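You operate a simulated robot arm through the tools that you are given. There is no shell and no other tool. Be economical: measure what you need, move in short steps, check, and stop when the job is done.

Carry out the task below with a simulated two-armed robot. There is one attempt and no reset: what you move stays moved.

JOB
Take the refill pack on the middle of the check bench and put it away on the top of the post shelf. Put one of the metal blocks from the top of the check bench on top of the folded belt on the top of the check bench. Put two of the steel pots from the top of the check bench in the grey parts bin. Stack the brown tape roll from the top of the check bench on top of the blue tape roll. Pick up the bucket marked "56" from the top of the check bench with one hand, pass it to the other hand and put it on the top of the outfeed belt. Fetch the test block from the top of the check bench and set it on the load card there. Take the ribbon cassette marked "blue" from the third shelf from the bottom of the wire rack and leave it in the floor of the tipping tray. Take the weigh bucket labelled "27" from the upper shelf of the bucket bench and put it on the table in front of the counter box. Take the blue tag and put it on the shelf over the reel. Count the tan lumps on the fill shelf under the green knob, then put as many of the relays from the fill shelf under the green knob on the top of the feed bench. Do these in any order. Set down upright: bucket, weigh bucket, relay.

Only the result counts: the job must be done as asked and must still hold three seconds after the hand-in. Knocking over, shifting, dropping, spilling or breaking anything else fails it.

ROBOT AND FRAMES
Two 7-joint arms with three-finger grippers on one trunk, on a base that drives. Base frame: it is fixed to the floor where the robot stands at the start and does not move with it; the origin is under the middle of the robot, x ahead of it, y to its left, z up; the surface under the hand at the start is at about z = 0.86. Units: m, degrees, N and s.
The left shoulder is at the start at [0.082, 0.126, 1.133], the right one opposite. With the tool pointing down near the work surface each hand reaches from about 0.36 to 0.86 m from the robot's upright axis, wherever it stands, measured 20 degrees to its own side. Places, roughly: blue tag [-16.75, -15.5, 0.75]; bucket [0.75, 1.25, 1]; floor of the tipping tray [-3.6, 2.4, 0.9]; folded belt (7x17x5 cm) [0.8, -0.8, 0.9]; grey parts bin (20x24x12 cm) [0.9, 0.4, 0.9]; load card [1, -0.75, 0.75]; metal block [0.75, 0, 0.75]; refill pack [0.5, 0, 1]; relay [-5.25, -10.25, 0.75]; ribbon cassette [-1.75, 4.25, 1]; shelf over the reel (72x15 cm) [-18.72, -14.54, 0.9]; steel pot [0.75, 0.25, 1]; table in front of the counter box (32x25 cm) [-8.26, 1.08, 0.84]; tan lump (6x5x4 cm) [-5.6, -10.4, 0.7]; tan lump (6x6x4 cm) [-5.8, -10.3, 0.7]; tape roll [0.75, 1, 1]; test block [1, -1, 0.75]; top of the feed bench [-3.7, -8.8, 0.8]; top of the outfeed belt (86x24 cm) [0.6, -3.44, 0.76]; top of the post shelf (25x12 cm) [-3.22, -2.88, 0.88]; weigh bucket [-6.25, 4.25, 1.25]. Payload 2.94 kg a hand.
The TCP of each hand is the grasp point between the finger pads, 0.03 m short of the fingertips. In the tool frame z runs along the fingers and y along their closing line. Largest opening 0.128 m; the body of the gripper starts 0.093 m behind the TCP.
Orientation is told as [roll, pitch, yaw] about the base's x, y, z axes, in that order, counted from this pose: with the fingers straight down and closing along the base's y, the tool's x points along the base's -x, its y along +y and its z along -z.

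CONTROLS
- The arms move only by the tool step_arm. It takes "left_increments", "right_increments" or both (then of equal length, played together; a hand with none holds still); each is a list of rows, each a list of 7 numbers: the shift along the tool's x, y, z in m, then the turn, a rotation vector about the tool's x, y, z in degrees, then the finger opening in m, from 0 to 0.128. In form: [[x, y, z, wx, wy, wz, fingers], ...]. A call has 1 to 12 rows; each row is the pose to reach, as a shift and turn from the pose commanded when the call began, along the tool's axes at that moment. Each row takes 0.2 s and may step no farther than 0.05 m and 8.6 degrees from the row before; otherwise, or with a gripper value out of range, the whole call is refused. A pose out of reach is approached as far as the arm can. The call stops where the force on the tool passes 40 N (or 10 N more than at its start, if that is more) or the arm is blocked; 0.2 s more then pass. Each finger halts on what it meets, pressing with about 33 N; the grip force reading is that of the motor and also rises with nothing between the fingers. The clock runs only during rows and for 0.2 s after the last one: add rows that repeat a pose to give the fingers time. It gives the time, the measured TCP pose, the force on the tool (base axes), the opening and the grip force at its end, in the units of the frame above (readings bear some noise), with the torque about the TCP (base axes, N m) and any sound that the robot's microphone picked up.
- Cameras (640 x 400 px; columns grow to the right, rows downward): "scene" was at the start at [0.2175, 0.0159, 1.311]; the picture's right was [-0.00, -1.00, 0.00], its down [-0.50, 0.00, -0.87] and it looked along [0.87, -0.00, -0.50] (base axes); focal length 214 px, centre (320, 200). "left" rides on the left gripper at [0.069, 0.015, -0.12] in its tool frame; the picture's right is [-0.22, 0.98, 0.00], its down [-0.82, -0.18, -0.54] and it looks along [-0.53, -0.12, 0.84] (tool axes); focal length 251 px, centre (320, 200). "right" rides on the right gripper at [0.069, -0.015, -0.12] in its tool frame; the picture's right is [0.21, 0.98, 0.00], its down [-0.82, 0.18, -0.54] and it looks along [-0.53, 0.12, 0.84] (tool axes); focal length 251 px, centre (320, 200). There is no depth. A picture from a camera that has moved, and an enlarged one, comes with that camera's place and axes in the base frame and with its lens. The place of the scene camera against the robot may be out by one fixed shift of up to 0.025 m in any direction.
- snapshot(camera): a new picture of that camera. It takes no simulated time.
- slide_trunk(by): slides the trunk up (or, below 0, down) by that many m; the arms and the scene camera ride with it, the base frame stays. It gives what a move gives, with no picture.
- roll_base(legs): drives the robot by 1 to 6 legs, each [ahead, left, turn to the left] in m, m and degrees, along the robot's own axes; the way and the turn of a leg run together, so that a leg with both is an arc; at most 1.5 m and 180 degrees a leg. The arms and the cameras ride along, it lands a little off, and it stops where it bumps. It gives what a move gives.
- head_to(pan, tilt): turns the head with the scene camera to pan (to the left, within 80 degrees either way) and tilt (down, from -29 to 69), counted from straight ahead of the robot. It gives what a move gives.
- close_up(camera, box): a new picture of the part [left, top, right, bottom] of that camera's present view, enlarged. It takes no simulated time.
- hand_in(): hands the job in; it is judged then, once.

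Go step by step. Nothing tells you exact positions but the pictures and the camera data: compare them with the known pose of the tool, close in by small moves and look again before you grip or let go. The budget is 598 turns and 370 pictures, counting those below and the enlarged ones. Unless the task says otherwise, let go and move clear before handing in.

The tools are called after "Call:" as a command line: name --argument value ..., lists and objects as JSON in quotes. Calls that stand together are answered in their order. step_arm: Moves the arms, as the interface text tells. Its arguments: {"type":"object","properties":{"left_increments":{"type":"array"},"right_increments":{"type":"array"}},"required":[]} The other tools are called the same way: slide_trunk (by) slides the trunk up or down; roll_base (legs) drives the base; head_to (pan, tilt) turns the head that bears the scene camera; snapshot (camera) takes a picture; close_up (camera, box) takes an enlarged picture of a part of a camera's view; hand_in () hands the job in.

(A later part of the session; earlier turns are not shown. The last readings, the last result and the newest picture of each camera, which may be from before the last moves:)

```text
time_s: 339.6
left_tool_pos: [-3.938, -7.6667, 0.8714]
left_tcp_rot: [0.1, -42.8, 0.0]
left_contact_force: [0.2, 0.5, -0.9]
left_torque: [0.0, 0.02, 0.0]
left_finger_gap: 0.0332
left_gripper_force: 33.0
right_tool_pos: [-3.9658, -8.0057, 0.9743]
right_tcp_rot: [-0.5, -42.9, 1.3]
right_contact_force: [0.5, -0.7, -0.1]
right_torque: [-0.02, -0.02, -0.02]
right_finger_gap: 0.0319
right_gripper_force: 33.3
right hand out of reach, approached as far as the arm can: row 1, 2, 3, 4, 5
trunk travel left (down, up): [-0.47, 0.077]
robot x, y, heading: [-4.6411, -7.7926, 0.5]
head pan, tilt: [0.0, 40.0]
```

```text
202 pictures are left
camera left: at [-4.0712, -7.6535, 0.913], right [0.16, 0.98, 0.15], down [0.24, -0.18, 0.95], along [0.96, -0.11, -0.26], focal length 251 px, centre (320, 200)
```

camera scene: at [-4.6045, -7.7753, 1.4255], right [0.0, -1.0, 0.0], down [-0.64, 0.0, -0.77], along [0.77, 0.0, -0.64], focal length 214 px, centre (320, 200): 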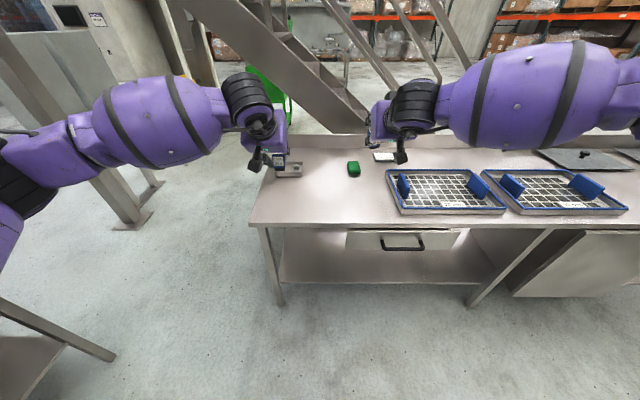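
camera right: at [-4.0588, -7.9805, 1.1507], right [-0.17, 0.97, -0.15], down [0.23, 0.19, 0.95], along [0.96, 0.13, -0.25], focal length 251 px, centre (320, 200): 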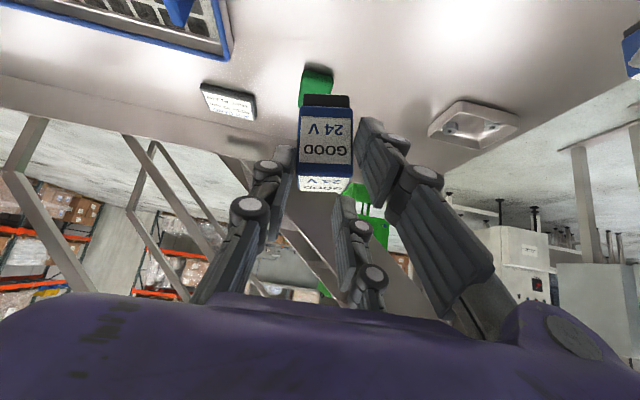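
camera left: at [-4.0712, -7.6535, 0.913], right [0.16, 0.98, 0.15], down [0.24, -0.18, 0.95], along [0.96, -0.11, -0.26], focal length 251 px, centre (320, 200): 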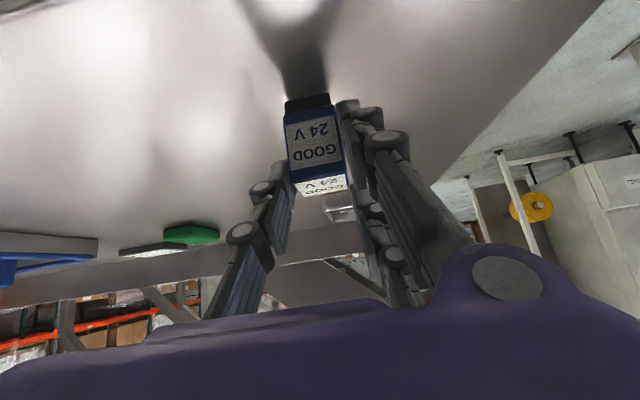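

Call:
step_arm --left_increments '[[0.003, 0, 0.003, 0, 0, 0, 0.015], [0.006, 0, 0.006, 0, 0, 0, 0.015], [0.009, 0, 0.009, 0, 0, 0, 0.015], [0.012, 0, 0.012, 0, 0, 0, 0.015], [0.015, 0, 0.015, 0, 0, 0, 0.015]]'

```text
time_s: 340.8
left_tool_pos: [-3.9377, -7.6674, 0.8559]
left_tcp_rot: [0.2, -43.5, -0.1]
left_contact_force: [3.2, 0.2, 24.2]
left_torque: [0.01, -0.63, -0.04]
left_finger_gap: 0.0337
left_gripper_force: 33.0
right_tool_pos: [-3.9676, -8.0051, 0.9769]
right_tcp_rot: [-0.6, -43.2, 1.2]
right_contact_force: [-0.5, 0.3, -1.7]
right_torque: [0.01, -0.02, 0.0]
right_finger_gap: 0.032
right_gripper_force: 33.1
trunk travel left (down, up): [-0.47, 0.077]
robot x, y, heading: [-4.6442, -7.7947, 0.5]
head pan, tilt: [0.0, 40.0]
```

Call:
step_arm --left_increments '[[-0.002, 0, -0.002, 0, 0, 0, 0.015], [-0.002, 0, -0.002, 0, 0, 0, 0.04], [-0.002, 0, -0.002, 0, 0, 0, 0.06], [-0.03, 0, -0.032, 0, 0, 0, 0.06], [-0.06, 0, -0.064, 0, 0, 0, 0.06], [-0.09, 0, -0.096, 0, 0, 0, 0.06], [-0.12, 0, -0.13, 0, 0, 0, 0.06]]'

Call:
snapshot --camera "left"

Call:
roll_base --legs '[[-0.1, 0.12, 0]]'

Call:
snapshot --camera "scene"

```text
time_s: 342.4
left_tool_pos: [-3.9404, -7.6691, 1.0278]
left_tcp_rot: [0.3, -42.8, -0.1]
left_contact_force: [-0.4, 0.2, -0.3]
left_torque: [0.02, -0.06, 0.0]
left_finger_gap: 0.0602
left_gripper_force: 0.1
right_tool_pos: [-3.9661, -8.0058, 0.9757]
right_tcp_rot: [-0.6, -43.1, 1.3]
right_contact_force: [0.0, 0.3, -1.3]
right_torque: [-0.02, 0.01, -0.01]
right_finger_gap: 0.0321
right_gripper_force: 33.0
trunk travel left (down, up): [-0.47, 0.077]
robot x, y, heading: [-4.6436, -7.7921, 0.0]
head pan, tilt: [0.0, 40.0]
```

```text
201 pictures are left
camera left: at [-4.0725, -7.6539, 1.0693], right [0.16, 0.98, 0.15], down [0.24, -0.18, 0.95], along [0.96, -0.11, -0.26], focal length 251 px, centre (320, 200)
```

left: 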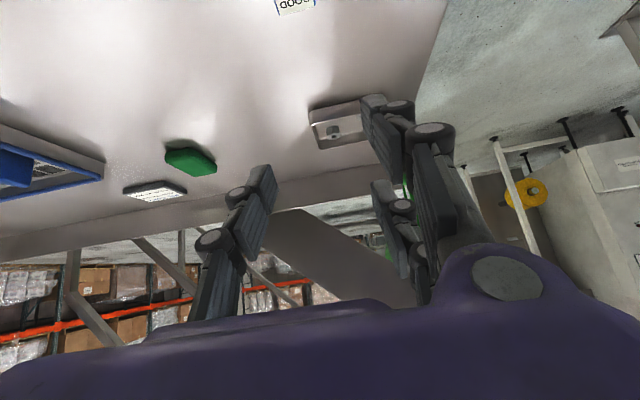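

```text
time_s: 344.1
left_tool_pos: [-4.0392, -7.5499, 1.0271]
left_tcp_rot: [0.3, -42.8, 0.0]
left_contact_force: [0.3, -0.4, -0.6]
left_torque: [0.02, -0.01, 0.01]
left_finger_gap: 0.0598
left_gripper_force: 0.2
right_tool_pos: [-4.0662, -7.8868, 0.9745]
right_tcp_rot: [-0.6, -43.0, 1.3]
right_contact_force: [0.0, -1.0, 0.0]
right_torque: [0.0, 0.01, 0.01]
right_finger_gap: 0.0321
right_gripper_force: 33.6
trunk travel left (down, up): [-0.47, 0.077]
robot x, y, heading: [-4.744, -7.6748, 0.4]
head pan, tilt: [0.0, 40.0]
```

```text
200 pictures are left
camera scene: at [-4.5756, -7.6559, 1.4255], right [0.0, -1.0, 0.0], down [-0.64, 0.0, -0.77], along [0.77, 0.0, -0.64], focal length 214 px, centre (320, 200)
```

scene: 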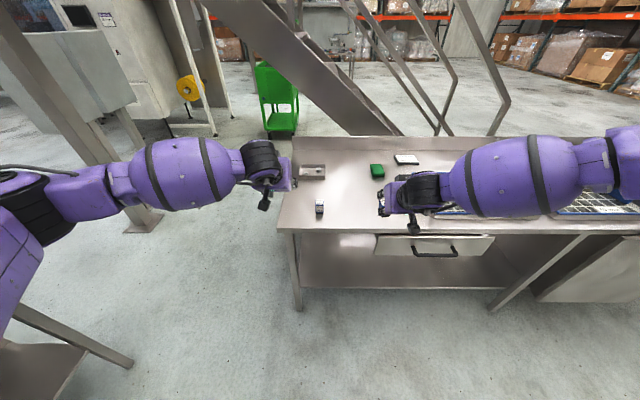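

Call:
step_arm --right_increments '[[-0.02, 0, 0.04, 0, 0, 0, 0.015], [-0.035, 0, 0.08, 0, 0, 0, 0.015], [-0.04, 0, 0.12, 0, 0, 0, 0.015], [-0.027, 0, 0.155, 0, 0, 0, 0.015], [-0.0174, 0, 0.17, 0, 0, 0, 0.015], [-0.0174, 0, 0.17, 0, 0, 0, 0.015]]'

Call:
snapshot --camera "right"

```text
time_s: 345.6
left_tool_pos: [-4.0392, -7.5508, 1.0271]
left_tcp_rot: [0.2, -42.8, 0.0]
left_contact_force: [0.4, 0.5, 0.1]
left_torque: [0.02, -0.01, -0.02]
left_finger_gap: 0.0603
left_gripper_force: 0.0
right_tool_pos: [-4.0345, -7.9449, 0.9561]
right_tcp_rot: [-0.6, -43.0, 1.4]
right_contact_force: [-0.3, -0.4, -1.0]
right_torque: [-0.01, 0.02, 0.02]
right_finger_gap: 0.0322
right_gripper_force: 33.0
right hand out of reach, approached as far as the arm can: row 1, 2, 3, 4, 5, 6
trunk travel left (down, up): [-0.47, 0.077]
robot x, y, heading: [-4.7407, -7.6726, 0.2]
head pan, tilt: [0.0, 40.0]
```

```text
199 pictures are left
camera right: at [-4.1672, -7.9598, 0.9973], right [-0.17, 0.97, -0.15], down [0.23, 0.19, 0.95], along [0.96, 0.13, -0.26], focal length 251 px, centre (320, 200)
```

right: 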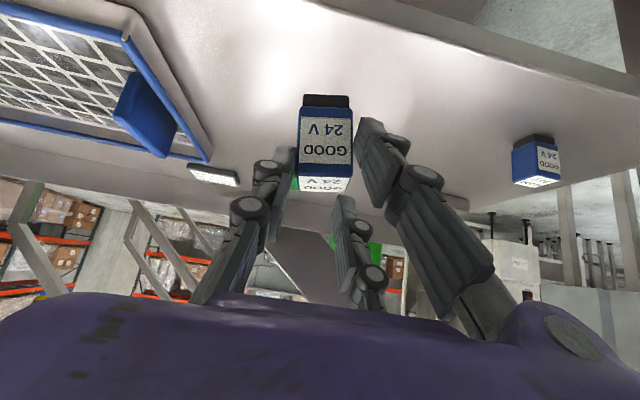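

Call:
step_arm --right_increments '[[0, 0, -0.045, 0, 0, 0, 0.015], [0, 0, -0.09, 0, 0, 0, 0.015], [0, 0, -0.135, 0, 0, 0, 0.015], [-0.02, 0, -0.17, 0, 8, 0, 0.015], [-0.02, 0, -0.17, 0, 16, 0, 0.015], [-0.02, 0, -0.17, 0, 24, 0, 0.015], [-0.02, 0, -0.17, 0, 32, 0, 0.015], [-0.02, 0, -0.17, 0, 40, 0, 0.015], [-0.02, 0, -0.17, 0, 43, 0, 0.015]]'

Call:
snapshot --camera "scene"

```text
time_s: 347.6
left_tool_pos: [-4.0392, -7.5497, 1.028]
left_tcp_rot: [0.2, -42.8, -0.1]
left_contact_force: [-0.2, 0.6, 0.1]
left_torque: [0.01, 0.01, -0.02]
left_finger_gap: 0.0603
left_gripper_force: 0.0
right_tool_pos: [-4.1362, -7.9426, 1.0961]
right_tcp_rot: [-0.3, 0.1, 0.8]
right_contact_force: [-0.4, 0.1, 0.7]
right_torque: [0.01, -0.03, 0.0]
right_finger_gap: 0.032
right_gripper_force: 32.7
trunk travel left (down, up): [-0.47, 0.077]
robot x, y, heading: [-4.744, -7.6743, 0.4]
head pan, tilt: [0.0, 40.0]
```

```text
198 pictures are left
camera scene: at [-4.5759, -7.6557, 1.4255], right [0.0, -1.0, 0.0], down [-0.64, 0.0, -0.77], along [0.77, 0.0, -0.64], focal length 214 px, centre (320, 200)
```

scene: 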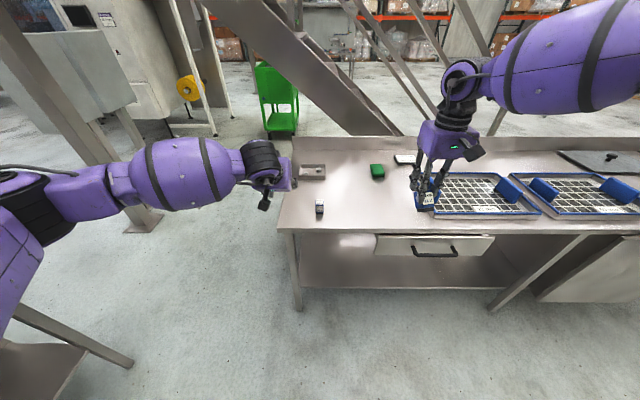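

Call:
step_arm --right_increments '[[-0.033, 0.012, 0.024, 0, -7.2, 0, 0.015], [-0.066, 0.024, 0.048, 0, -14.4, 0, 0.015], [-0.1, 0.035, 0.073, 0, -21.6, 0, 0.015], [-0.133, 0.047, 0.097, 0, -28.8, 0, 0.015], [-0.166, 0.058, 0.121, 0, -36, 0, 0.015], [-0.2, 0.07, 0.146, 0, -43, 0, 0.015], [-0.2, 0.07, 0.146, 0, -43, 0, 0.015]]'

Call:
snapshot --camera "right"

```text
time_s: 349.1
left_tool_pos: [-4.0383, -7.5504, 1.0282]
left_tcp_rot: [0.2, -42.8, -0.1]
left_contact_force: [-0.4, -0.2, 0.2]
left_torque: [-0.03, 0.03, -0.01]
left_finger_gap: 0.0605
left_gripper_force: 0.0
right_tool_pos: [-4.0135, -7.919, 1.0019]
right_tcp_rot: [-0.5, -43.0, 1.3]
right_contact_force: [-0.2, 0.0, -0.3]
right_torque: [-0.01, 0.01, 0.03]
right_finger_gap: 0.0319
right_gripper_force: 32.8
right hand out of reach, approached as far as the arm can: row 2, 3, 4, 5, 6, 7
trunk travel left (down, up): [-0.47, 0.077]
robot x, y, heading: [-4.743, -7.6743, 0.3]
head pan, tilt: [0.0, 40.0]
```

```text
197 pictures are left
camera right: at [-4.1469, -7.9353, 1.0433], right [-0.17, 0.97, -0.15], down [0.23, 0.19, 0.95], along [0.96, 0.13, -0.25], focal length 251 px, centre (320, 200)
```

right: 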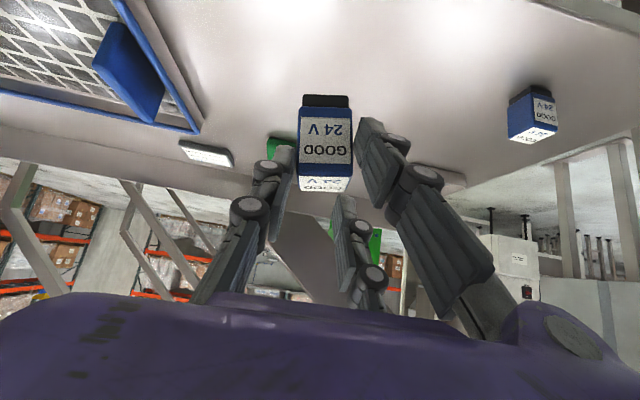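

Call:
step_arm --right_increments '[[-0.04, 0, -0.014, 0, 0, 0, 0.015], [-0.08, 0, -0.028, 0, 0, 0, 0.015], [-0.12, 0, -0.042, 0, 0, 0, 0.015], [-0.161, 0, -0.055, 0, 0, 0, 0.015], [-0.161, 0.02, -0.055, 0, 0, 0, 0.015], [-0.161, 0.02, -0.055, 0, 0, 0, 0.015]]'

Call:
step_arm --right_increments '[[0.03, 0, 0.032, 0, 0, 0, 0.015], [0.06, 0, 0.064, 0, 0, 0, 0.015], [0.09, 0, 0.096, 0, 0, 0, 0.015], [0.12, 0, 0.128, 0, 0, 0, 0.015]]'

```text
time_s: 350.6
left_tool_pos: [-4.0387, -7.5499, 1.0273]
left_tcp_rot: [0.1, -42.9, -0.2]
left_contact_force: [-0.1, -0.1, 0.0]
left_torque: [-0.02, -0.01, 0.0]
left_finger_gap: 0.06
left_gripper_force: 0.0
right_tool_pos: [-3.9643, -7.9146, 1.1614]
right_tcp_rot: [-0.7, -43.1, 1.3]
right_contact_force: [-0.3, 0.4, 0.0]
right_torque: [0.02, 0.02, 0.02]
right_finger_gap: 0.032
right_gripper_force: 33.6
right hand out of reach, approached as far as the arm can: row 3, 4, 5, 6
trunk travel left (down, up): [-0.47, 0.077]
robot x, y, heading: [-4.7424, -7.6738, 0.3]
head pan, tilt: [0.0, 40.0]
```

```text
time_s: 351.6
left_tool_pos: [-4.0381, -7.5494, 1.0269]
left_tcp_rot: [0.3, -42.9, -0.1]
left_contact_force: [0.0, 0.2, -0.2]
left_torque: [-0.01, 0.01, 0.02]
left_finger_gap: 0.0599
left_gripper_force: 0.0
right_tool_pos: [-4.0006, -7.9369, 1.0094]
right_tcp_rot: [-0.5, -43.1, 1.2]
right_contact_force: [0.2, 0.7, -0.7]
right_torque: [-0.04, 0.02, -0.01]
right_finger_gap: 0.0319
right_gripper_force: 33.1
right hand out of reach, approached as far as the arm can: row 1, 2, 3, 4
trunk travel left (down, up): [-0.47, 0.077]
robot x, y, heading: [-4.745, -7.6705, 0.2]
head pan, tilt: [0.0, 40.0]
```

Call:
step_arm --right_increments '[[-0.02, 0, -0.022, 0, 0, 0, 0.015], [-0.035, 0, -0.04, 0, 0, 0, 0.015], [-0.035, 0, -0.04, 0, 0, 0, 0.015]]' --left_increments '[[-0.02, 0, -0.022, 0, 0, 0, 0.06], [-0.035, 0, -0.04, 0, 0, 0, 0.06], [-0.035, 0, -0.04, 0, 0, 0, 0.06]]'

Call:
slide_trunk --by -0.12

Call:
step_arm --right_increments '[[-0.025, 0.01, 0.025, 0, 0, 0, 0.015], [-0.047, 0.02, 0.044, 0, 0, 0, 0.015], [-0.047, 0.02, 0.044, 0, 0, 0, 0.015]]'

Call:
snapshot --camera "right"

```text
time_s: 352.4
left_tool_pos: [-4.0396, -7.5506, 1.0801]
left_tcp_rot: [0.2, -42.8, -0.1]
left_contact_force: [0.9, -0.7, 0.7]
left_torque: [0.02, -0.02, -0.03]
left_finger_gap: 0.0603
left_gripper_force: 0.0
right_tool_pos: [-4.0022, -7.9361, 1.0611]
right_tcp_rot: [-0.5, -43.1, 1.3]
right_contact_force: [-0.3, -0.2, -0.7]
right_torque: [0.02, 0.02, 0.01]
right_finger_gap: 0.0319
right_gripper_force: 32.9
trunk travel left (down, up): [-0.47, 0.077]
robot x, y, heading: [-4.7441, -7.6746, 0.1]
head pan, tilt: [0.0, 40.0]
```

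```text
time_s: 353.9
left_tool_pos: [-4.0408, -7.5499, 0.9624]
left_tcp_rot: [0.2, -42.9, -0.1]
left_contact_force: [0.9, 0.2, 0.7]
left_torque: [0.03, -0.02, 0.0]
left_finger_gap: 0.0598
left_gripper_force: 0.0
right_tool_pos: [-3.9996, -7.9355, 0.9424]
right_tcp_rot: [-0.5, -43.1, 1.3]
right_contact_force: [0.1, 0.1, -0.5]
right_torque: [-0.01, 0.04, 0.04]
right_finger_gap: 0.0321
right_gripper_force: 32.9
trunk travel left (down, up): [-0.35, 0.197]
robot x, y, heading: [-4.7459, -7.674, 0.5]
head pan, tilt: [0.0, 40.0]
```

```text
time_s: 354.6
left_tool_pos: [-4.0395, -7.5506, 0.9622]
left_tcp_rot: [0.2, -42.9, -0.1]
left_contact_force: [-0.4, 0.7, -0.3]
left_torque: [0.0, 0.02, 0.02]
left_finger_gap: 0.0599
left_gripper_force: 0.1
right_tool_pos: [-3.937, -7.9139, 0.942]
right_tcp_rot: [-0.8, -43.1, 1.2]
right_contact_force: [-0.3, 0.1, -1.0]
right_torque: [0.01, -0.01, -0.03]
right_finger_gap: 0.0319
right_gripper_force: 32.7
trunk travel left (down, up): [-0.35, 0.197]
robot x, y, heading: [-4.7406, -7.6721, 0.4]
head pan, tilt: [0.0, 40.0]
```

```text
196 pictures are left
camera right: at [-4.0696, -7.9302, 0.9829], right [-0.17, 0.97, -0.16], down [0.23, 0.19, 0.95], along [0.96, 0.13, -0.25], focal length 251 px, centre (320, 200)
```

right: 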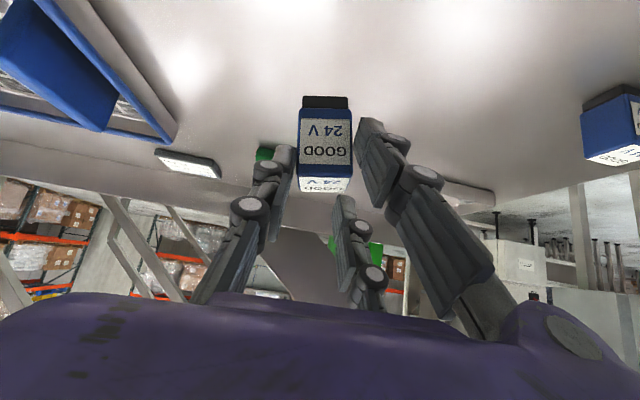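

Call:
step_arm --right_increments '[[0.026, 0, 0.028, 0, 0, 0, 0.015], [0.048, 0, 0.051, 0, 0, 0, 0.015], [0.052, 0, 0.0555, 0, 0, 0, 0.015], [0.055, 0, 0.059, 0, 0, 0, 0.015], [0.055, 0, 0.059, 0, 0, 0, 0.015]]'

```text
time_s: 355.9
left_tool_pos: [-4.0397, -7.5498, 0.9605]
left_tcp_rot: [0.3, -42.7, -0.1]
left_contact_force: [-0.6, 0.1, 0.7]
left_torque: [0.03, -0.02, 0.01]
left_finger_gap: 0.0599
left_gripper_force: 0.1
right_tool_pos: [-3.9424, -7.9197, 0.8941]
right_tcp_rot: [-0.5, -43.1, 1.2]
right_contact_force: [-0.1, -0.2, -0.4]
right_torque: [0.03, -0.01, 0.01]
right_finger_gap: 0.0324
right_gripper_force: 32.9
right hand out of reach, approached as far as the arm can: row 1, 2, 3, 4, 5
trunk travel left (down, up): [-0.35, 0.197]
robot x, y, heading: [-4.744, -7.6717, 0.3]
head pan, tilt: [0.0, 40.0]
```

Still limited; lower the trunk a bit more to bring the relay down.

Call:
slide_trunk --by -0.028

Call:
step_arm --right_increments '[[0.002, 0, 0.002, 0, 0, 0, 0.015], [0.004, 0, 0.004, 0, 0, 0, 0.015], [0.006, 0, 0.006, 0, 0, 0, 0.015]]'

```text
time_s: 356.6
left_tool_pos: [-4.0406, -7.5505, 0.9334]
left_tcp_rot: [0.2, -42.9, -0.1]
left_contact_force: [0.1, 0.3, -0.1]
left_torque: [-0.03, 0.03, -0.03]
left_finger_gap: 0.06
left_gripper_force: 0.1
right_tool_pos: [-3.9398, -7.9197, 0.8671]
right_tcp_rot: [-0.5, -43.2, 1.2]
right_contact_force: [-0.7, 0.1, 6.0]
right_torque: [0.12, -0.09, -0.02]
right_finger_gap: 0.0321
right_gripper_force: 33.0
trunk travel left (down, up): [-0.322, 0.225]
robot x, y, heading: [-4.7418, -7.6711, 0.2]
head pan, tilt: [0.0, 40.0]
```

```text
time_s: 357.4
left_tool_pos: [-4.0439, -7.55, 0.9352]
left_tcp_rot: [0.2, -42.9, -0.1]
left_contact_force: [-0.6, -0.1, -1.3]
left_torque: [-0.03, 0.02, 0.01]
left_finger_gap: 0.0601
left_gripper_force: 0.2
right_tool_pos: [-3.9415, -7.9199, 0.8654]
right_tcp_rot: [-0.6, -43.8, 1.0]
right_contact_force: [2.7, -9.0, 33.7]
right_torque: [-0.11, -0.4, -0.1]
right_finger_gap: 0.0325
right_gripper_force: 33.3
trunk travel left (down, up): [-0.322, 0.225]
robot x, y, heading: [-4.7457, -7.6752, 0.3]
head pan, tilt: [0.0, 40.0]
```

Contact. Ease up, release and rise.

Call:
step_arm --right_increments '[[-0.004, 0, -0.004, 0, 0, 0, 0.015], [-0.004, 0, -0.004, 0, 0, 0, 0.04], [-0.004, 0, -0.004, 0, 0, 0, 0.06], [-0.004, 0, -0.004, 0, 0, 0, 0.06], [-0.03, 0, -0.032, 0, 0, 0, 0.06], [-0.06, 0, -0.064, 0, 0, 0, 0.06], [-0.09, 0, -0.096, 0, 0, 0, 0.06]]'

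Call:
roll_base --legs '[[-0.25, 0, 0]]'

Call:
snapshot --camera "scene"

```text
time_s: 359.0
left_tool_pos: [-4.0422, -7.5498, 0.9334]
left_tcp_rot: [0.2, -42.9, -0.1]
left_contact_force: [-0.1, -0.1, 0.0]
left_torque: [-0.03, -0.01, 0.01]
left_finger_gap: 0.0598
left_gripper_force: 0.0
right_tool_pos: [-3.9429, -7.9176, 0.9904]
right_tcp_rot: [-0.7, -43.0, 1.3]
right_contact_force: [-0.6, -0.6, -0.6]
right_torque: [0.01, -0.02, 0.04]
right_finger_gap: 0.0597
right_gripper_force: 0.1
trunk travel left (down, up): [-0.322, 0.225]
robot x, y, heading: [-4.746, -7.6734, 0.4]
head pan, tilt: [0.0, 40.0]
```

```text
time_s: 360.8
left_tool_pos: [-4.2917, -7.5517, 0.9318]
left_tcp_rot: [0.2, -42.9, -0.1]
left_contact_force: [0.1, -0.1, 0.3]
left_torque: [-0.01, -0.03, -0.01]
left_finger_gap: 0.0597
left_gripper_force: 0.1
right_tool_pos: [-4.1945, -7.9195, 0.9915]
right_tcp_rot: [-0.7, -43.1, 1.2]
right_contact_force: [-0.8, 0.5, 0.3]
right_torque: [-0.02, 0.0, -0.02]
right_finger_gap: 0.0599
right_gripper_force: 0.1
trunk travel left (down, up): [-0.322, 0.225]
robot x, y, heading: [-4.9931, -7.6728, 0.2]
head pan, tilt: [0.0, 40.0]
```

```text
195 pictures are left
camera scene: at [-4.776, -7.6567, 1.268], right [0.0, -1.0, 0.0], down [-0.64, 0.0, -0.77], along [0.77, 0.0, -0.64], focal length 214 px, centre (320, 200)
```

scene: 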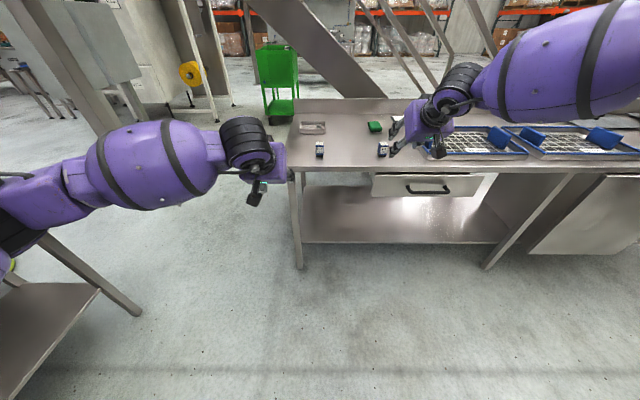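

Two relays stand on the feed bench. Return for a third (R1) with the left hand.

Call:
slide_trunk --by 0.15

Call:
roll_base --legs '[[0.2, -0.5, 0], [0, -0.8, 0], [0, 0, -90], [0, -0.6, 0]]'

Call:
snapshot --camera "scene"

```text
time_s: 362.6
left_tool_pos: [-4.2901, -7.5515, 1.0819]
left_tcp_rot: [0.2, -42.7, 0.0]
left_contact_force: [0.9, -0.8, -0.5]
left_torque: [0.03, -0.03, 0.01]
left_finger_gap: 0.0599
left_gripper_force: 0.1
right_tool_pos: [-4.1985, -7.9209, 1.2028]
right_tcp_rot: [-0.7, -47.7, 1.3]
right_contact_force: [-0.4, 0.4, -0.5]
right_torque: [-0.01, -0.05, 0.01]
right_finger_gap: 0.0599
right_gripper_force: 0.0
trunk travel left (down, up): [-0.472, 0.075]
robot x, y, heading: [-4.994, -7.6738, 0.5]
head pan, tilt: [0.0, 40.0]
```

```text
time_s: 383.6
left_tool_pos: [-5.2366, -9.6904, 1.0832]
left_tcp_rot: [0.2, -42.8, -88.7]
left_contact_force: [0.1, -0.5, -0.8]
left_torque: [0.01, -0.03, 0.01]
left_finger_gap: 0.0603
left_gripper_force: 0.0
right_tool_pos: [-5.6042, -9.7916, 1.2042]
right_tcp_rot: [-0.8, -47.8, -87.3]
right_contact_force: [-0.3, 0.3, 0.2]
right_torque: [-0.03, -0.04, 0.0]
right_finger_gap: 0.0602
right_gripper_force: 0.1
trunk travel left (down, up): [-0.472, 0.075]
robot x, y, heading: [-5.3746, -8.9876, -88.3]
head pan, tilt: [0.0, 40.0]
```

```text
194 pictures are left
camera scene: at [-5.3703, -9.1374, 1.4279], right [-1.0, -0.03, 0.0], down [-0.02, 0.64, -0.77], along [0.02, -0.77, -0.64], focal length 214 px, centre (320, 200)
```

scene: 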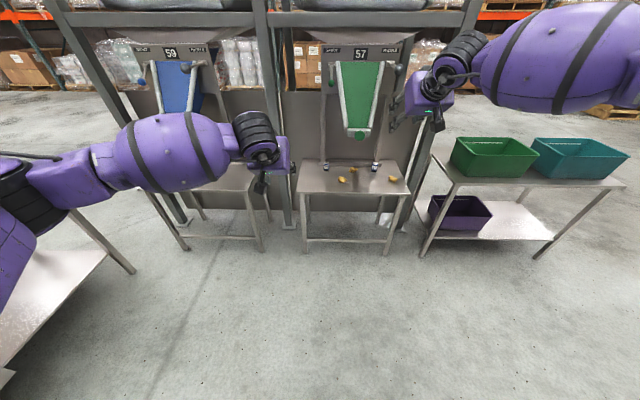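

Call:
step_arm --right_increments '[[0.03, -0.01, -0.03, 0, 8, 0, 0.06], [0.06, -0.02, -0.06, 0, 16, 0, 0.06], [0.09, -0.03, -0.09, 0, 24, 0, 0.06], [0.12, -0.04, -0.12, 0, 32, 0, 0.06], [0.14, -0.05, -0.14, 0, 40, 0, 0.06], [0.16, -0.05, -0.16, 0, 47.8, 0, 0.06], [0.16, -0.05, -0.16, 0, 47.8, 0, 0.06]]'

Call:
slide_trunk --by -0.27

Call:
roll_base --legs '[[0.55, -0.07, -1.7]]'

Call:
snapshot --camera "left"

Call:
snapshot --camera "scene"

```text
time_s: 385.2
left_tool_pos: [-5.2388, -9.6891, 1.0826]
left_tcp_rot: [0.2, -42.8, -88.7]
left_contact_force: [-0.2, 0.5, 0.0]
left_torque: [0.0, -0.01, 0.03]
left_finger_gap: 0.06
left_gripper_force: 0.1
right_tool_pos: [-5.6607, -9.5664, 1.1929]
right_tcp_rot: [-0.5, 0.1, -87.7]
right_contact_force: [-0.2, -0.5, 0.4]
right_torque: [-0.01, -0.01, 0.02]
right_finger_gap: 0.06
right_gripper_force: 0.1
trunk travel left (down, up): [-0.472, 0.075]
robot x, y, heading: [-5.3716, -8.9904, -88.1]
head pan, tilt: [0.0, 40.0]
```

```text
time_s: 387.9
left_tool_pos: [-5.2381, -9.6902, 0.8137]
left_tcp_rot: [0.3, -42.9, -88.6]
left_contact_force: [-0.6, 0.5, 0.1]
left_torque: [0.0, -0.01, -0.01]
left_finger_gap: 0.0602
left_gripper_force: 0.1
right_tool_pos: [-5.6625, -9.5683, 0.9252]
right_tcp_rot: [-0.5, 0.0, -87.8]
right_contact_force: [0.4, 1.0, 0.1]
right_torque: [-0.02, 0.0, -0.01]
right_finger_gap: 0.0599
right_gripper_force: 0.1
trunk travel left (down, up): [-0.202, 0.345]
robot x, y, heading: [-5.378, -8.9911, -88.3]
head pan, tilt: [0.0, 40.0]
```

```text
time_s: 391.1
left_tool_pos: [-5.3278, -10.241, 0.8131]
left_tcp_rot: [0.2, -42.8, -90.8]
left_contact_force: [0.0, -0.9, 0.8]
left_torque: [0.0, 0.02, -0.03]
left_finger_gap: 0.0602
left_gripper_force: 0.2
right_tool_pos: [-5.7482, -10.1025, 0.9243]
right_tcp_rot: [-0.5, 0.0, -89.9]
right_contact_force: [-0.8, 0.3, 0.5]
right_torque: [0.02, -0.01, -0.03]
right_finger_gap: 0.0598
right_gripper_force: 0.0
trunk travel left (down, up): [-0.202, 0.345]
robot x, y, heading: [-5.4412, -9.5359, -90.3]
head pan, tilt: [0.0, 40.0]
```

```text
193 pictures are left
camera left: at [-5.312, -10.1086, 0.8535], right [0.97, -0.17, 0.15], down [-0.19, -0.23, 0.95], along [-0.13, -0.96, -0.26], focal length 251 px, centre (320, 200)
```

left: 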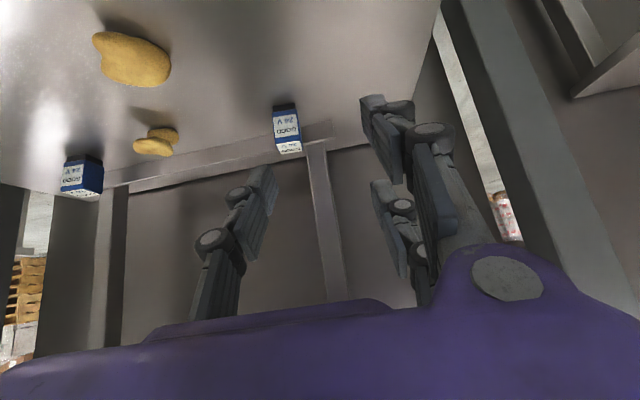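

```text
192 pictures are left
camera scene: at [-5.4408, -9.7709, 1.1441], right [-1.0, 0.01, 0.0], down [0.0, 0.64, -0.77], along [-0.01, -0.77, -0.64], focal length 214 px, centre (320, 200)
```

scene: 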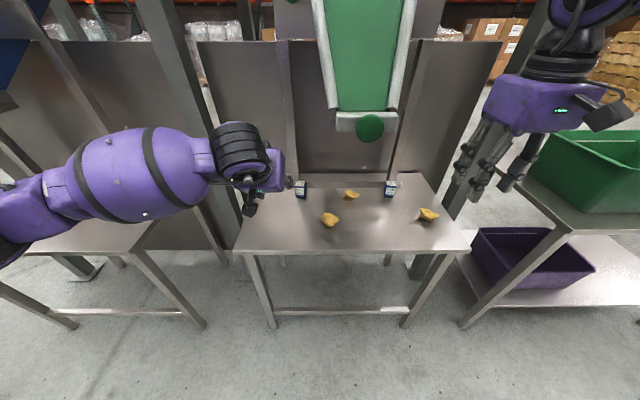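

Call:
step_arm --left_increments '[[-0.02, -0.02, 0.035, 0, 0, 0.8, 0.06], [-0.04, -0.046, 0.07, 0, 0, 0.8, 0.06], [-0.055, -0.046, 0.11, 0, 0, 0.8, 0.06], [-0.05, -0.046, 0.145, 0, 0, 0.8, 0.06], [-0.0334, -0.046, 0.179, 0, 0, 0.8, 0.06], [-0.0334, -0.046, 0.179, 0, 0, 0.8, 0.06]]'

Call:
snapshot --camera "left"

```text
time_s: 392.5
left_tool_pos: [-5.3748, -10.387, 0.7037]
left_tcp_rot: [1.0, -42.9, -92.0]
left_contact_force: [-0.6, 1.1, 0.5]
left_torque: [-0.01, -0.02, 0.0]
left_finger_gap: 0.0599
left_gripper_force: 0.1
right_tool_pos: [-5.748, -10.1018, 0.9243]
right_tcp_rot: [-0.5, 0.1, -89.9]
right_contact_force: [0.4, 0.0, -0.5]
right_torque: [0.0, 0.0, -0.02]
right_finger_gap: 0.0602
right_gripper_force: 0.0
trunk travel left (down, up): [-0.202, 0.345]
robot x, y, heading: [-5.4405, -9.5369, -90.3]
head pan, tilt: [0.0, 40.0]
```

```text
191 pictures are left
camera left: at [-5.359, -10.2548, 0.7445], right [0.97, -0.18, 0.16], down [-0.2, -0.23, 0.95], along [-0.13, -0.96, -0.26], focal length 251 px, centre (320, 200)
```

left: 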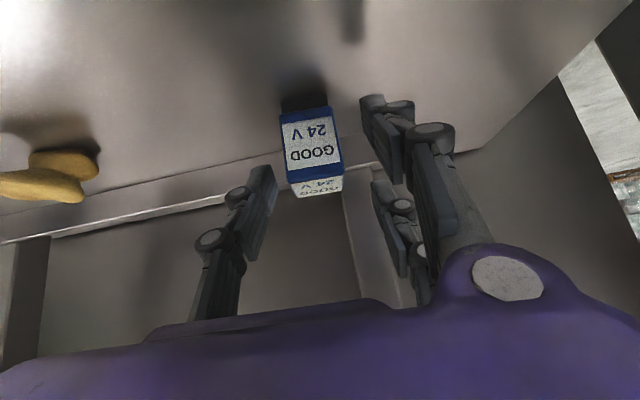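

Aligned as with R2; close, lift slightly, back out, and raise.

Call:
step_arm --left_increments '[[0, 0, 0, 0, 0, 0, 0.04], [0, 0, 0, 0, 0, 0, 0.015], [0, 0, 0, 0, 0, 0, 0.015], [0, 0, 0, 0, 0, 0, 0.015], [-0.01, 0, -0.011, 0, 0, 0, 0.015], [-0.0203, 0, -0.022, 0, 0, 0, 0.015], [-0.0203, 0, -0.022, 0, 0, 0, 0.015]]'

Call:
snapshot --camera "left"

```text
time_s: 394.1
left_tool_pos: [-5.3765, -10.3864, 0.7325]
left_tcp_rot: [0.9, -42.8, -92.0]
left_contact_force: [0.1, 0.9, -0.9]
left_torque: [0.03, -0.01, 0.04]
left_finger_gap: 0.0335
left_gripper_force: 32.7
right_tool_pos: [-5.7474, -10.1026, 0.9247]
right_tcp_rot: [-0.5, 0.0, -89.9]
right_contact_force: [-0.1, -0.5, 0.1]
right_torque: [0.01, -0.02, 0.0]
right_finger_gap: 0.0602
right_gripper_force: 0.1
trunk travel left (down, up): [-0.202, 0.345]
robot x, y, heading: [-5.4428, -9.5332, -90.5]
head pan, tilt: [0.0, 40.0]
```

```text
190 pictures are left
camera left: at [-5.3593, -10.2543, 0.7749], right [0.97, -0.18, 0.16], down [-0.2, -0.23, 0.95], along [-0.13, -0.96, -0.26], focal length 251 px, centre (320, 200)
```

left: 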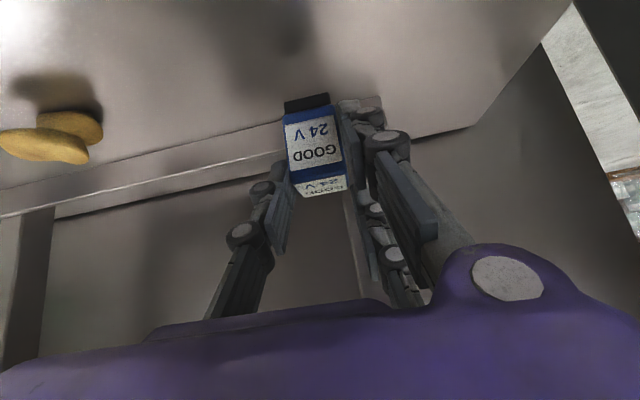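

Call:
roll_base --legs '[[-0.5, 0, 0]]'

Call:
slide_trunk --by 0.27

Call:
step_arm --left_increments '[[0.01, 0, -0.045, 0, 0, 0, 0.015], [0.02, 0, -0.09, 0, 0, 0, 0.015], [0.02, 0, -0.12, 0, 0, 0, 0.015]]'

Call:
roll_base --legs '[[-0.1, 0.6, 0], [-0.45, 0.05, 0], [0, 0, 90], [0, 0.75, 0]]'

Call:
snapshot --camera "scene"

```text
time_s: 397.0
left_tool_pos: [-5.3682, -9.8856, 0.7342]
left_tcp_rot: [1.0, -42.8, -91.6]
left_contact_force: [0.0, 0.3, -0.5]
left_torque: [0.04, -0.02, 0.04]
left_finger_gap: 0.0334
left_gripper_force: 33.2
right_tool_pos: [-5.7424, -9.6048, 0.9252]
right_tcp_rot: [-0.4, 0.0, -89.6]
right_contact_force: [0.1, 0.4, 0.7]
right_torque: [-0.03, 0.01, -0.04]
right_finger_gap: 0.0601
right_gripper_force: 0.0
trunk travel left (down, up): [-0.202, 0.345]
robot x, y, heading: [-5.4371, -9.0364, -90.1]
head pan, tilt: [0.0, 40.0]
```

```text
time_s: 399.8
left_tool_pos: [-5.3685, -9.8866, 1.0013]
left_tcp_rot: [0.8, -42.7, -91.5]
left_contact_force: [0.3, -0.1, -1.1]
left_torque: [0.0, -0.02, -0.01]
left_finger_gap: 0.0332
left_gripper_force: 33.1
right_tool_pos: [-5.7421, -9.6061, 1.193]
right_tcp_rot: [-0.4, 0.2, -89.5]
right_contact_force: [-0.3, -0.2, -0.3]
right_torque: [0.02, 0.02, 0.0]
right_finger_gap: 0.0601
right_gripper_force: 0.0
trunk travel left (down, up): [-0.472, 0.075]
robot x, y, heading: [-5.4399, -9.0394, -90.3]
head pan, tilt: [0.0, 40.0]
```

```text
time_s: 400.6
left_tool_pos: [-5.3668, -9.7899, 1.0768]
left_tcp_rot: [0.9, -42.8, -91.6]
left_contact_force: [0.2, 0.6, -0.6]
left_torque: [0.01, 0.0, -0.01]
left_finger_gap: 0.0331
left_gripper_force: 33.8
right_tool_pos: [-5.7419, -9.6054, 1.1953]
right_tcp_rot: [-0.5, 0.1, -89.7]
right_contact_force: [-0.4, 0.5, -0.2]
right_torque: [0.0, 0.01, 0.02]
right_finger_gap: 0.0599
right_gripper_force: 0.1
trunk travel left (down, up): [-0.472, 0.075]
robot x, y, heading: [-5.4396, -9.0387, -89.9]
head pan, tilt: [0.0, 40.0]
```

```text
time_s: 419.1
left_tool_pos: [-4.0363, -7.6599, 1.0773]
left_tcp_rot: [0.9, -42.7, -1.4]
left_contact_force: [0.0, -0.2, 0.1]
left_torque: [-0.04, 0.01, -0.01]
left_finger_gap: 0.0332
left_gripper_force: 33.0
right_tool_pos: [-4.2217, -8.0332, 1.1945]
right_tcp_rot: [-0.4, 0.0, 0.6]
right_contact_force: [0.1, 0.6, 0.3]
right_torque: [-0.05, 0.0, -0.02]
right_finger_gap: 0.0598
right_gripper_force: 0.0
trunk travel left (down, up): [-0.472, 0.075]
robot x, y, heading: [-4.7886, -7.734, 0.1]
head pan, tilt: [0.0, 40.0]
```

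```text
189 pictures are left
camera scene: at [-4.6237, -7.7158, 1.4279], right [0.0, -1.0, 0.0], down [-0.64, 0.0, -0.77], along [0.77, 0.0, -0.64], focal length 214 px, centre (320, 200)
```

scene: 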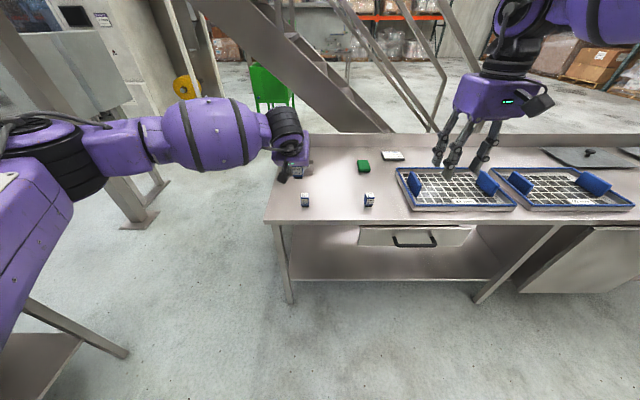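

Call:
roll_base --legs '[[0.11, -0.13, 0]]'

Call:
step_arm --left_increments '[[0.027, 0, 0.03, 0, 0, 0, 0.015], [0.055, 0, 0.059, 0, 0, 0, 0.015], [0.082, 0, 0.088, 0, 0, 0, 0.015], [0.109, 0, 0.118, 0, 0, 0, 0.015], [0.129, 0, 0.14, 0, 0, 0, 0.015], [0.129, 0, 0.14, 0, 0, 0, 0.015]]'

Call:
snapshot --camera "left"

```text
time_s: 420.9
left_tool_pos: [-3.9277, -7.7888, 1.0778]
left_tcp_rot: [0.9, -42.8, -1.4]
left_contact_force: [0.8, 0.4, -0.6]
left_torque: [0.02, 0.0, 0.01]
left_finger_gap: 0.0331
left_gripper_force: 33.1
right_tool_pos: [-4.1138, -8.1627, 1.1945]
right_tcp_rot: [-0.4, 0.0, 0.5]
right_contact_force: [0.1, -0.9, -0.4]
right_torque: [0.0, 0.01, 0.0]
right_finger_gap: 0.0604
right_gripper_force: 0.0
trunk travel left (down, up): [-0.472, 0.075]
robot x, y, heading: [-4.6796, -7.8638, 0.1]
head pan, tilt: [0.0, 40.0]
```

```text
time_s: 422.3
left_tool_pos: [-3.9278, -7.7873, 0.8856]
left_tcp_rot: [0.8, -42.9, -1.4]
left_contact_force: [1.2, -0.2, -0.7]
left_torque: [0.03, 0.0, -0.04]
left_finger_gap: 0.0331
left_gripper_force: 32.9
right_tool_pos: [-4.1128, -8.1647, 1.1935]
right_tcp_rot: [-0.5, -0.1, 0.5]
right_contact_force: [-0.7, -0.6, 0.0]
right_torque: [0.02, -0.02, 0.0]
right_finger_gap: 0.0599
right_gripper_force: 0.0
trunk travel left (down, up): [-0.472, 0.075]
robot x, y, heading: [-4.6815, -7.8581, -0.1]
head pan, tilt: [0.0, 40.0]
```

```text
188 pictures are left
camera left: at [-4.0602, -7.771, 0.9274], right [0.17, 0.97, 0.16], down [0.23, -0.2, 0.95], along [0.96, -0.13, -0.26], focal length 251 px, centre (320, 200)
```

left: 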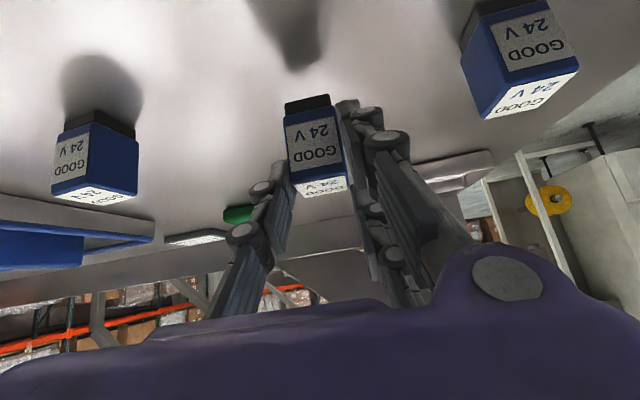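

Call:
step_arm --left_increments '[[0.01, 0, 0.01, 0, 0, 0, 0.015], [0.014, 0, 0.015, 0, 0, 0, 0.015], [0.018, 0, 0.019, 0, 0, 0, 0.015], [0.02, 0, 0.021, 0, 0, 0, 0.015]]'

```text
time_s: 423.3
left_tool_pos: [-3.9273, -7.7875, 0.8625]
left_tcp_rot: [0.8, -43.3, -1.4]
left_contact_force: [-1.1, 2.5, 17.7]
left_torque: [-0.02, 0.05, 0.03]
left_finger_gap: 0.0332
left_gripper_force: 32.8
right_tool_pos: [-4.1144, -8.1641, 1.1969]
right_tcp_rot: [-0.5, 0.0, 0.6]
right_contact_force: [0.6, -0.2, 0.9]
right_torque: [-0.02, 0.02, -0.04]
right_finger_gap: 0.0599
right_gripper_force: 0.0
trunk travel left (down, up): [-0.472, 0.075]
robot x, y, heading: [-4.6829, -7.8634, 0.1]
head pan, tilt: [0.0, 40.0]
```

Call:
step_arm --left_increments '[[-0.002, 0, -0.002, 0, 0, 0, 0.015], [-0.002, 0, -0.002, 0, 0, 0, 0.04], [-0.002, 0, -0.002, 0, 0, 0, 0.055], [-0.002, 0, -0.002, 0, 0, 0, 0.055], [-0.03, 0, -0.032, 0, 0, 0, 0.055], [-0.06, 0, -0.064, 0, 0, 0, 0.055], [-0.09, 0, -0.096, 0, 0, 0, 0.055], [-0.12, 0, -0.13, 0, 0, 0, 0.055], [-0.15, 0, -0.16, 0, 0, 0, 0.055]]'

Call:
close_up --camera "scene" --box '[230, 140, 430, 280]'

```text
time_s: 425.3
left_tool_pos: [-3.9277, -7.7883, 1.0772]
left_tcp_rot: [1.0, -42.7, -1.4]
left_contact_force: [0.0, 0.4, -0.7]
left_torque: [0.0, -0.01, -0.02]
left_finger_gap: 0.0551
left_gripper_force: 0.1
right_tool_pos: [-4.1137, -8.1638, 1.194]
right_tcp_rot: [-0.5, 0.0, 0.6]
right_contact_force: [0.0, 0.1, -0.8]
right_torque: [0.03, 0.0, 0.01]
right_finger_gap: 0.0599
right_gripper_force: 0.1
trunk travel left (down, up): [-0.472, 0.075]
robot x, y, heading: [-4.68, -7.8607, -0.1]
head pan, tilt: [0.0, 40.0]
```

```text
2.86 times, centred on (330, 210) of scene
camera zoom: at [-4.5155, -7.8467, 1.428], right [0.0, -1.0, 0.0], down [-0.64, 0.0, -0.77], along [0.77, 0.0, -0.64], focal length 613 px, centre (291, 171)
```

zoom: 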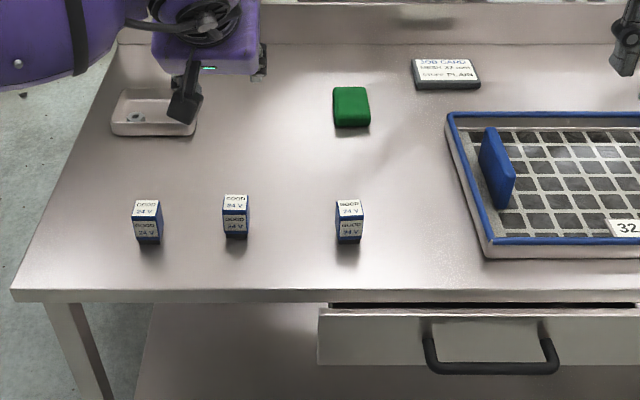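

Three relays stand upright on the feed bench. Next the far blue tag: tuck the arms, go back to the lane and look west.

Call:
step_arm --left_increments '[[0.03, 0, -0.02, 0, 8, 0, 0.055], [0.06, 0, -0.04, 0, 16, 0, 0.055], [0.09, 0, -0.06, 0, 24, 0, 0.055], [0.12, 0, -0.08, 0, 32, 0, 0.055], [0.14, 0, -0.1, 0, 40, 0, 0.055], [0.15, 0, -0.12, 0, 42.8, 0, 0.055]]'

Call:
roll_base --legs '[[-0.1, -0.8, 0], [0, -0.6, 0], [0, 0, -90], [0, 0, -90]]'

Call:
head_to --pan 0 --tilt 12

Call:
snapshot --camera "scene"

```text
time_s: 426.7
left_tool_pos: [-4.1194, -7.7864, 1.0634]
left_tcp_rot: [0.7, 0.0, -0.8]
left_contact_force: [1.3, -0.2, 0.5]
left_torque: [0.0, -0.03, 0.01]
left_finger_gap: 0.0552
left_gripper_force: 0.1
right_tool_pos: [-4.113, -8.1638, 1.1943]
right_tcp_rot: [-0.5, 0.0, 0.5]
right_contact_force: [-0.4, 0.3, 0.1]
right_torque: [0.01, -0.03, -0.01]
right_finger_gap: 0.0602
right_gripper_force: 0.0
trunk travel left (down, up): [-0.472, 0.075]
robot x, y, heading: [-4.6799, -7.8602, -0.2]
head pan, tilt: [0.0, 40.0]
```

```text
time_s: 447.1
left_tool_pos: [-5.3393, -9.328, 1.0636]
left_tcp_rot: [0.7, 0.0, 178.8]
left_contact_force: [0.4, -0.1, 0.4]
left_torque: [0.02, -0.01, 0.01]
left_finger_gap: 0.0549
left_gripper_force: 0.0
right_tool_pos: [-5.3413, -8.9499, 1.1957]
right_tcp_rot: [-0.5, 0.1, -179.8]
right_contact_force: [-0.4, 0.4, -0.4]
right_torque: [0.02, 0.02, 0.01]
right_finger_gap: 0.0602
right_gripper_force: 0.1
trunk travel left (down, up): [-0.472, 0.075]
robot x, y, heading: [-4.7747, -9.2563, 179.7]
head pan, tilt: [0.0, 40.0]
```

```text
time_s: 448.0
left_tool_pos: [-5.3389, -9.3287, 1.064]
left_tcp_rot: [0.7, 0.0, 178.8]
left_contact_force: [-0.8, 0.0, -0.6]
left_torque: [0.02, -0.01, 0.01]
left_finger_gap: 0.055
left_gripper_force: 0.1
right_tool_pos: [-5.3422, -8.9508, 1.1947]
right_tcp_rot: [-0.5, 0.0, -179.9]
right_contact_force: [-0.2, -0.2, 0.1]
right_torque: [0.0, 0.03, -0.01]
right_finger_gap: 0.0602
right_gripper_force: 0.0
trunk travel left (down, up): [-0.472, 0.075]
robot x, y, heading: [-4.7717, -9.2536, 179.5]
head pan, tilt: [0.0, 12.0]
```

```text
186 pictures are left
camera scene: at [-4.9439, -9.2383, 1.4723], right [0.01, 1.0, 0.0], down [0.21, 0.0, -0.98], along [-0.98, 0.01, -0.21], focal length 214 px, centre (320, 200)
```

scene: 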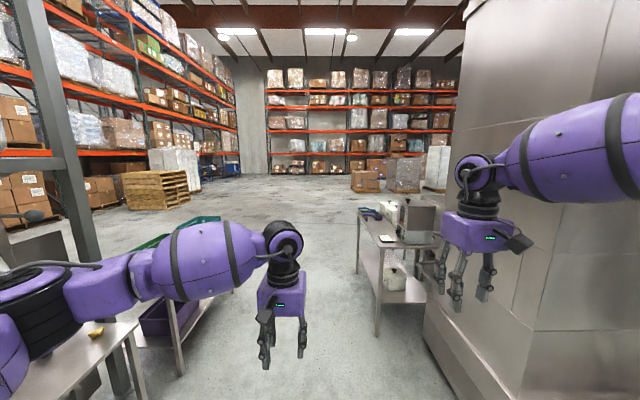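

Call:
roll_base --legs '[[0.6, 0.22, 0.4], [1.4, 0, 0], [1.4, 0, 0], [1.2, 0, 0]]'

Call:
head_to --pan 35 --tilt 10

Call:
snapshot --camera "scene"

Call:
head_to --pan -20 --tilt 10

Call:
snapshot --camera "scene"

```text
time_s: 470.5
left_tool_pos: [-9.9485, -9.5218, 1.0628]
left_tcp_rot: [0.7, 0.0, 178.8]
left_contact_force: [-0.2, -0.3, 0.3]
left_torque: [0.04, -0.03, -0.05]
left_finger_gap: 0.0549
left_gripper_force: 0.0
right_tool_pos: [-9.9502, -9.1439, 1.1954]
right_tcp_rot: [-0.5, 0.0, -179.9]
right_contact_force: [0.1, 0.1, -0.4]
right_torque: [0.01, -0.02, 0.03]
right_finger_gap: 0.0597
right_gripper_force: 0.1
trunk travel left (down, up): [-0.472, 0.075]
robot x, y, heading: [-9.386, -9.45, 179.4]
head pan, tilt: [0.0, 12.0]
```

```text
time_s: 471.5
left_tool_pos: [-9.9475, -9.5192, 1.0627]
left_tcp_rot: [0.7, 0.0, 178.7]
left_contact_force: [0.0, 0.4, 0.0]
left_torque: [-0.01, 0.0, -0.02]
left_finger_gap: 0.0552
left_gripper_force: 0.1
right_tool_pos: [-9.95, -9.1439, 1.1945]
right_tcp_rot: [-0.5, 0.0, -179.9]
right_contact_force: [-0.7, -1.1, 0.2]
right_torque: [0.0, 0.03, 0.05]
right_finger_gap: 0.0598
right_gripper_force: 0.0
trunk travel left (down, up): [-0.472, 0.075]
robot x, y, heading: [-9.3827, -9.4468, 179.3]
head pan, tilt: [35.0, 10.0]
```

```text
185 pictures are left
camera scene: at [-9.5366, -9.4852, 1.4756], right [-0.57, 0.82, 0.0], down [0.14, 0.1, -0.98], along [-0.81, -0.56, -0.17], focal length 214 px, centre (320, 200)
```

scene: 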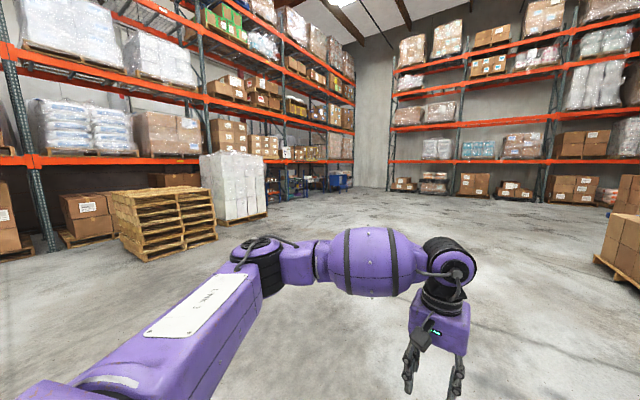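

```text
time_s: 472.7
left_tool_pos: [-9.9488, -9.5209, 1.0636]
left_tcp_rot: [0.7, -0.1, 178.7]
left_contact_force: [-0.8, 0.7, -1.0]
left_torque: [-0.01, 0.0, 0.0]
left_finger_gap: 0.0553
left_gripper_force: 0.1
right_tool_pos: [-9.9505, -9.1425, 1.1944]
right_tcp_rot: [-0.5, 0.0, -179.9]
right_contact_force: [-0.7, 0.2, 0.3]
right_torque: [0.0, -0.01, 0.03]
right_finger_gap: 0.06
right_gripper_force: 0.2
trunk travel left (down, up): [-0.472, 0.075]
robot x, y, heading: [-9.3846, -9.4506, 179.5]
head pan, tilt: [-20.0, 10.0]
```

```text
184 pictures are left
camera scene: at [-9.5472, -9.4002, 1.4756], right [0.35, 0.94, 0.0], down [0.16, -0.06, -0.98], along [-0.92, 0.34, -0.17], focal length 214 px, centre (320, 200)
```

scene: 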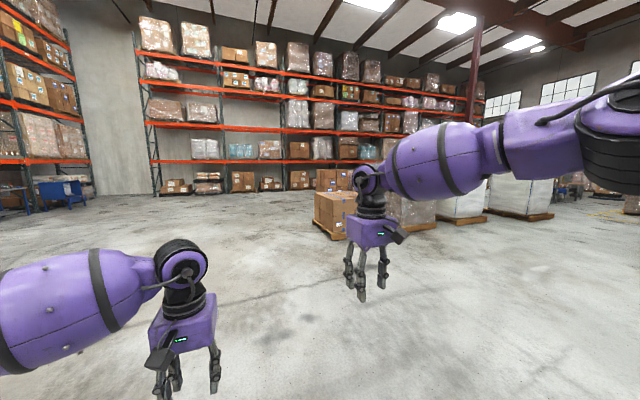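

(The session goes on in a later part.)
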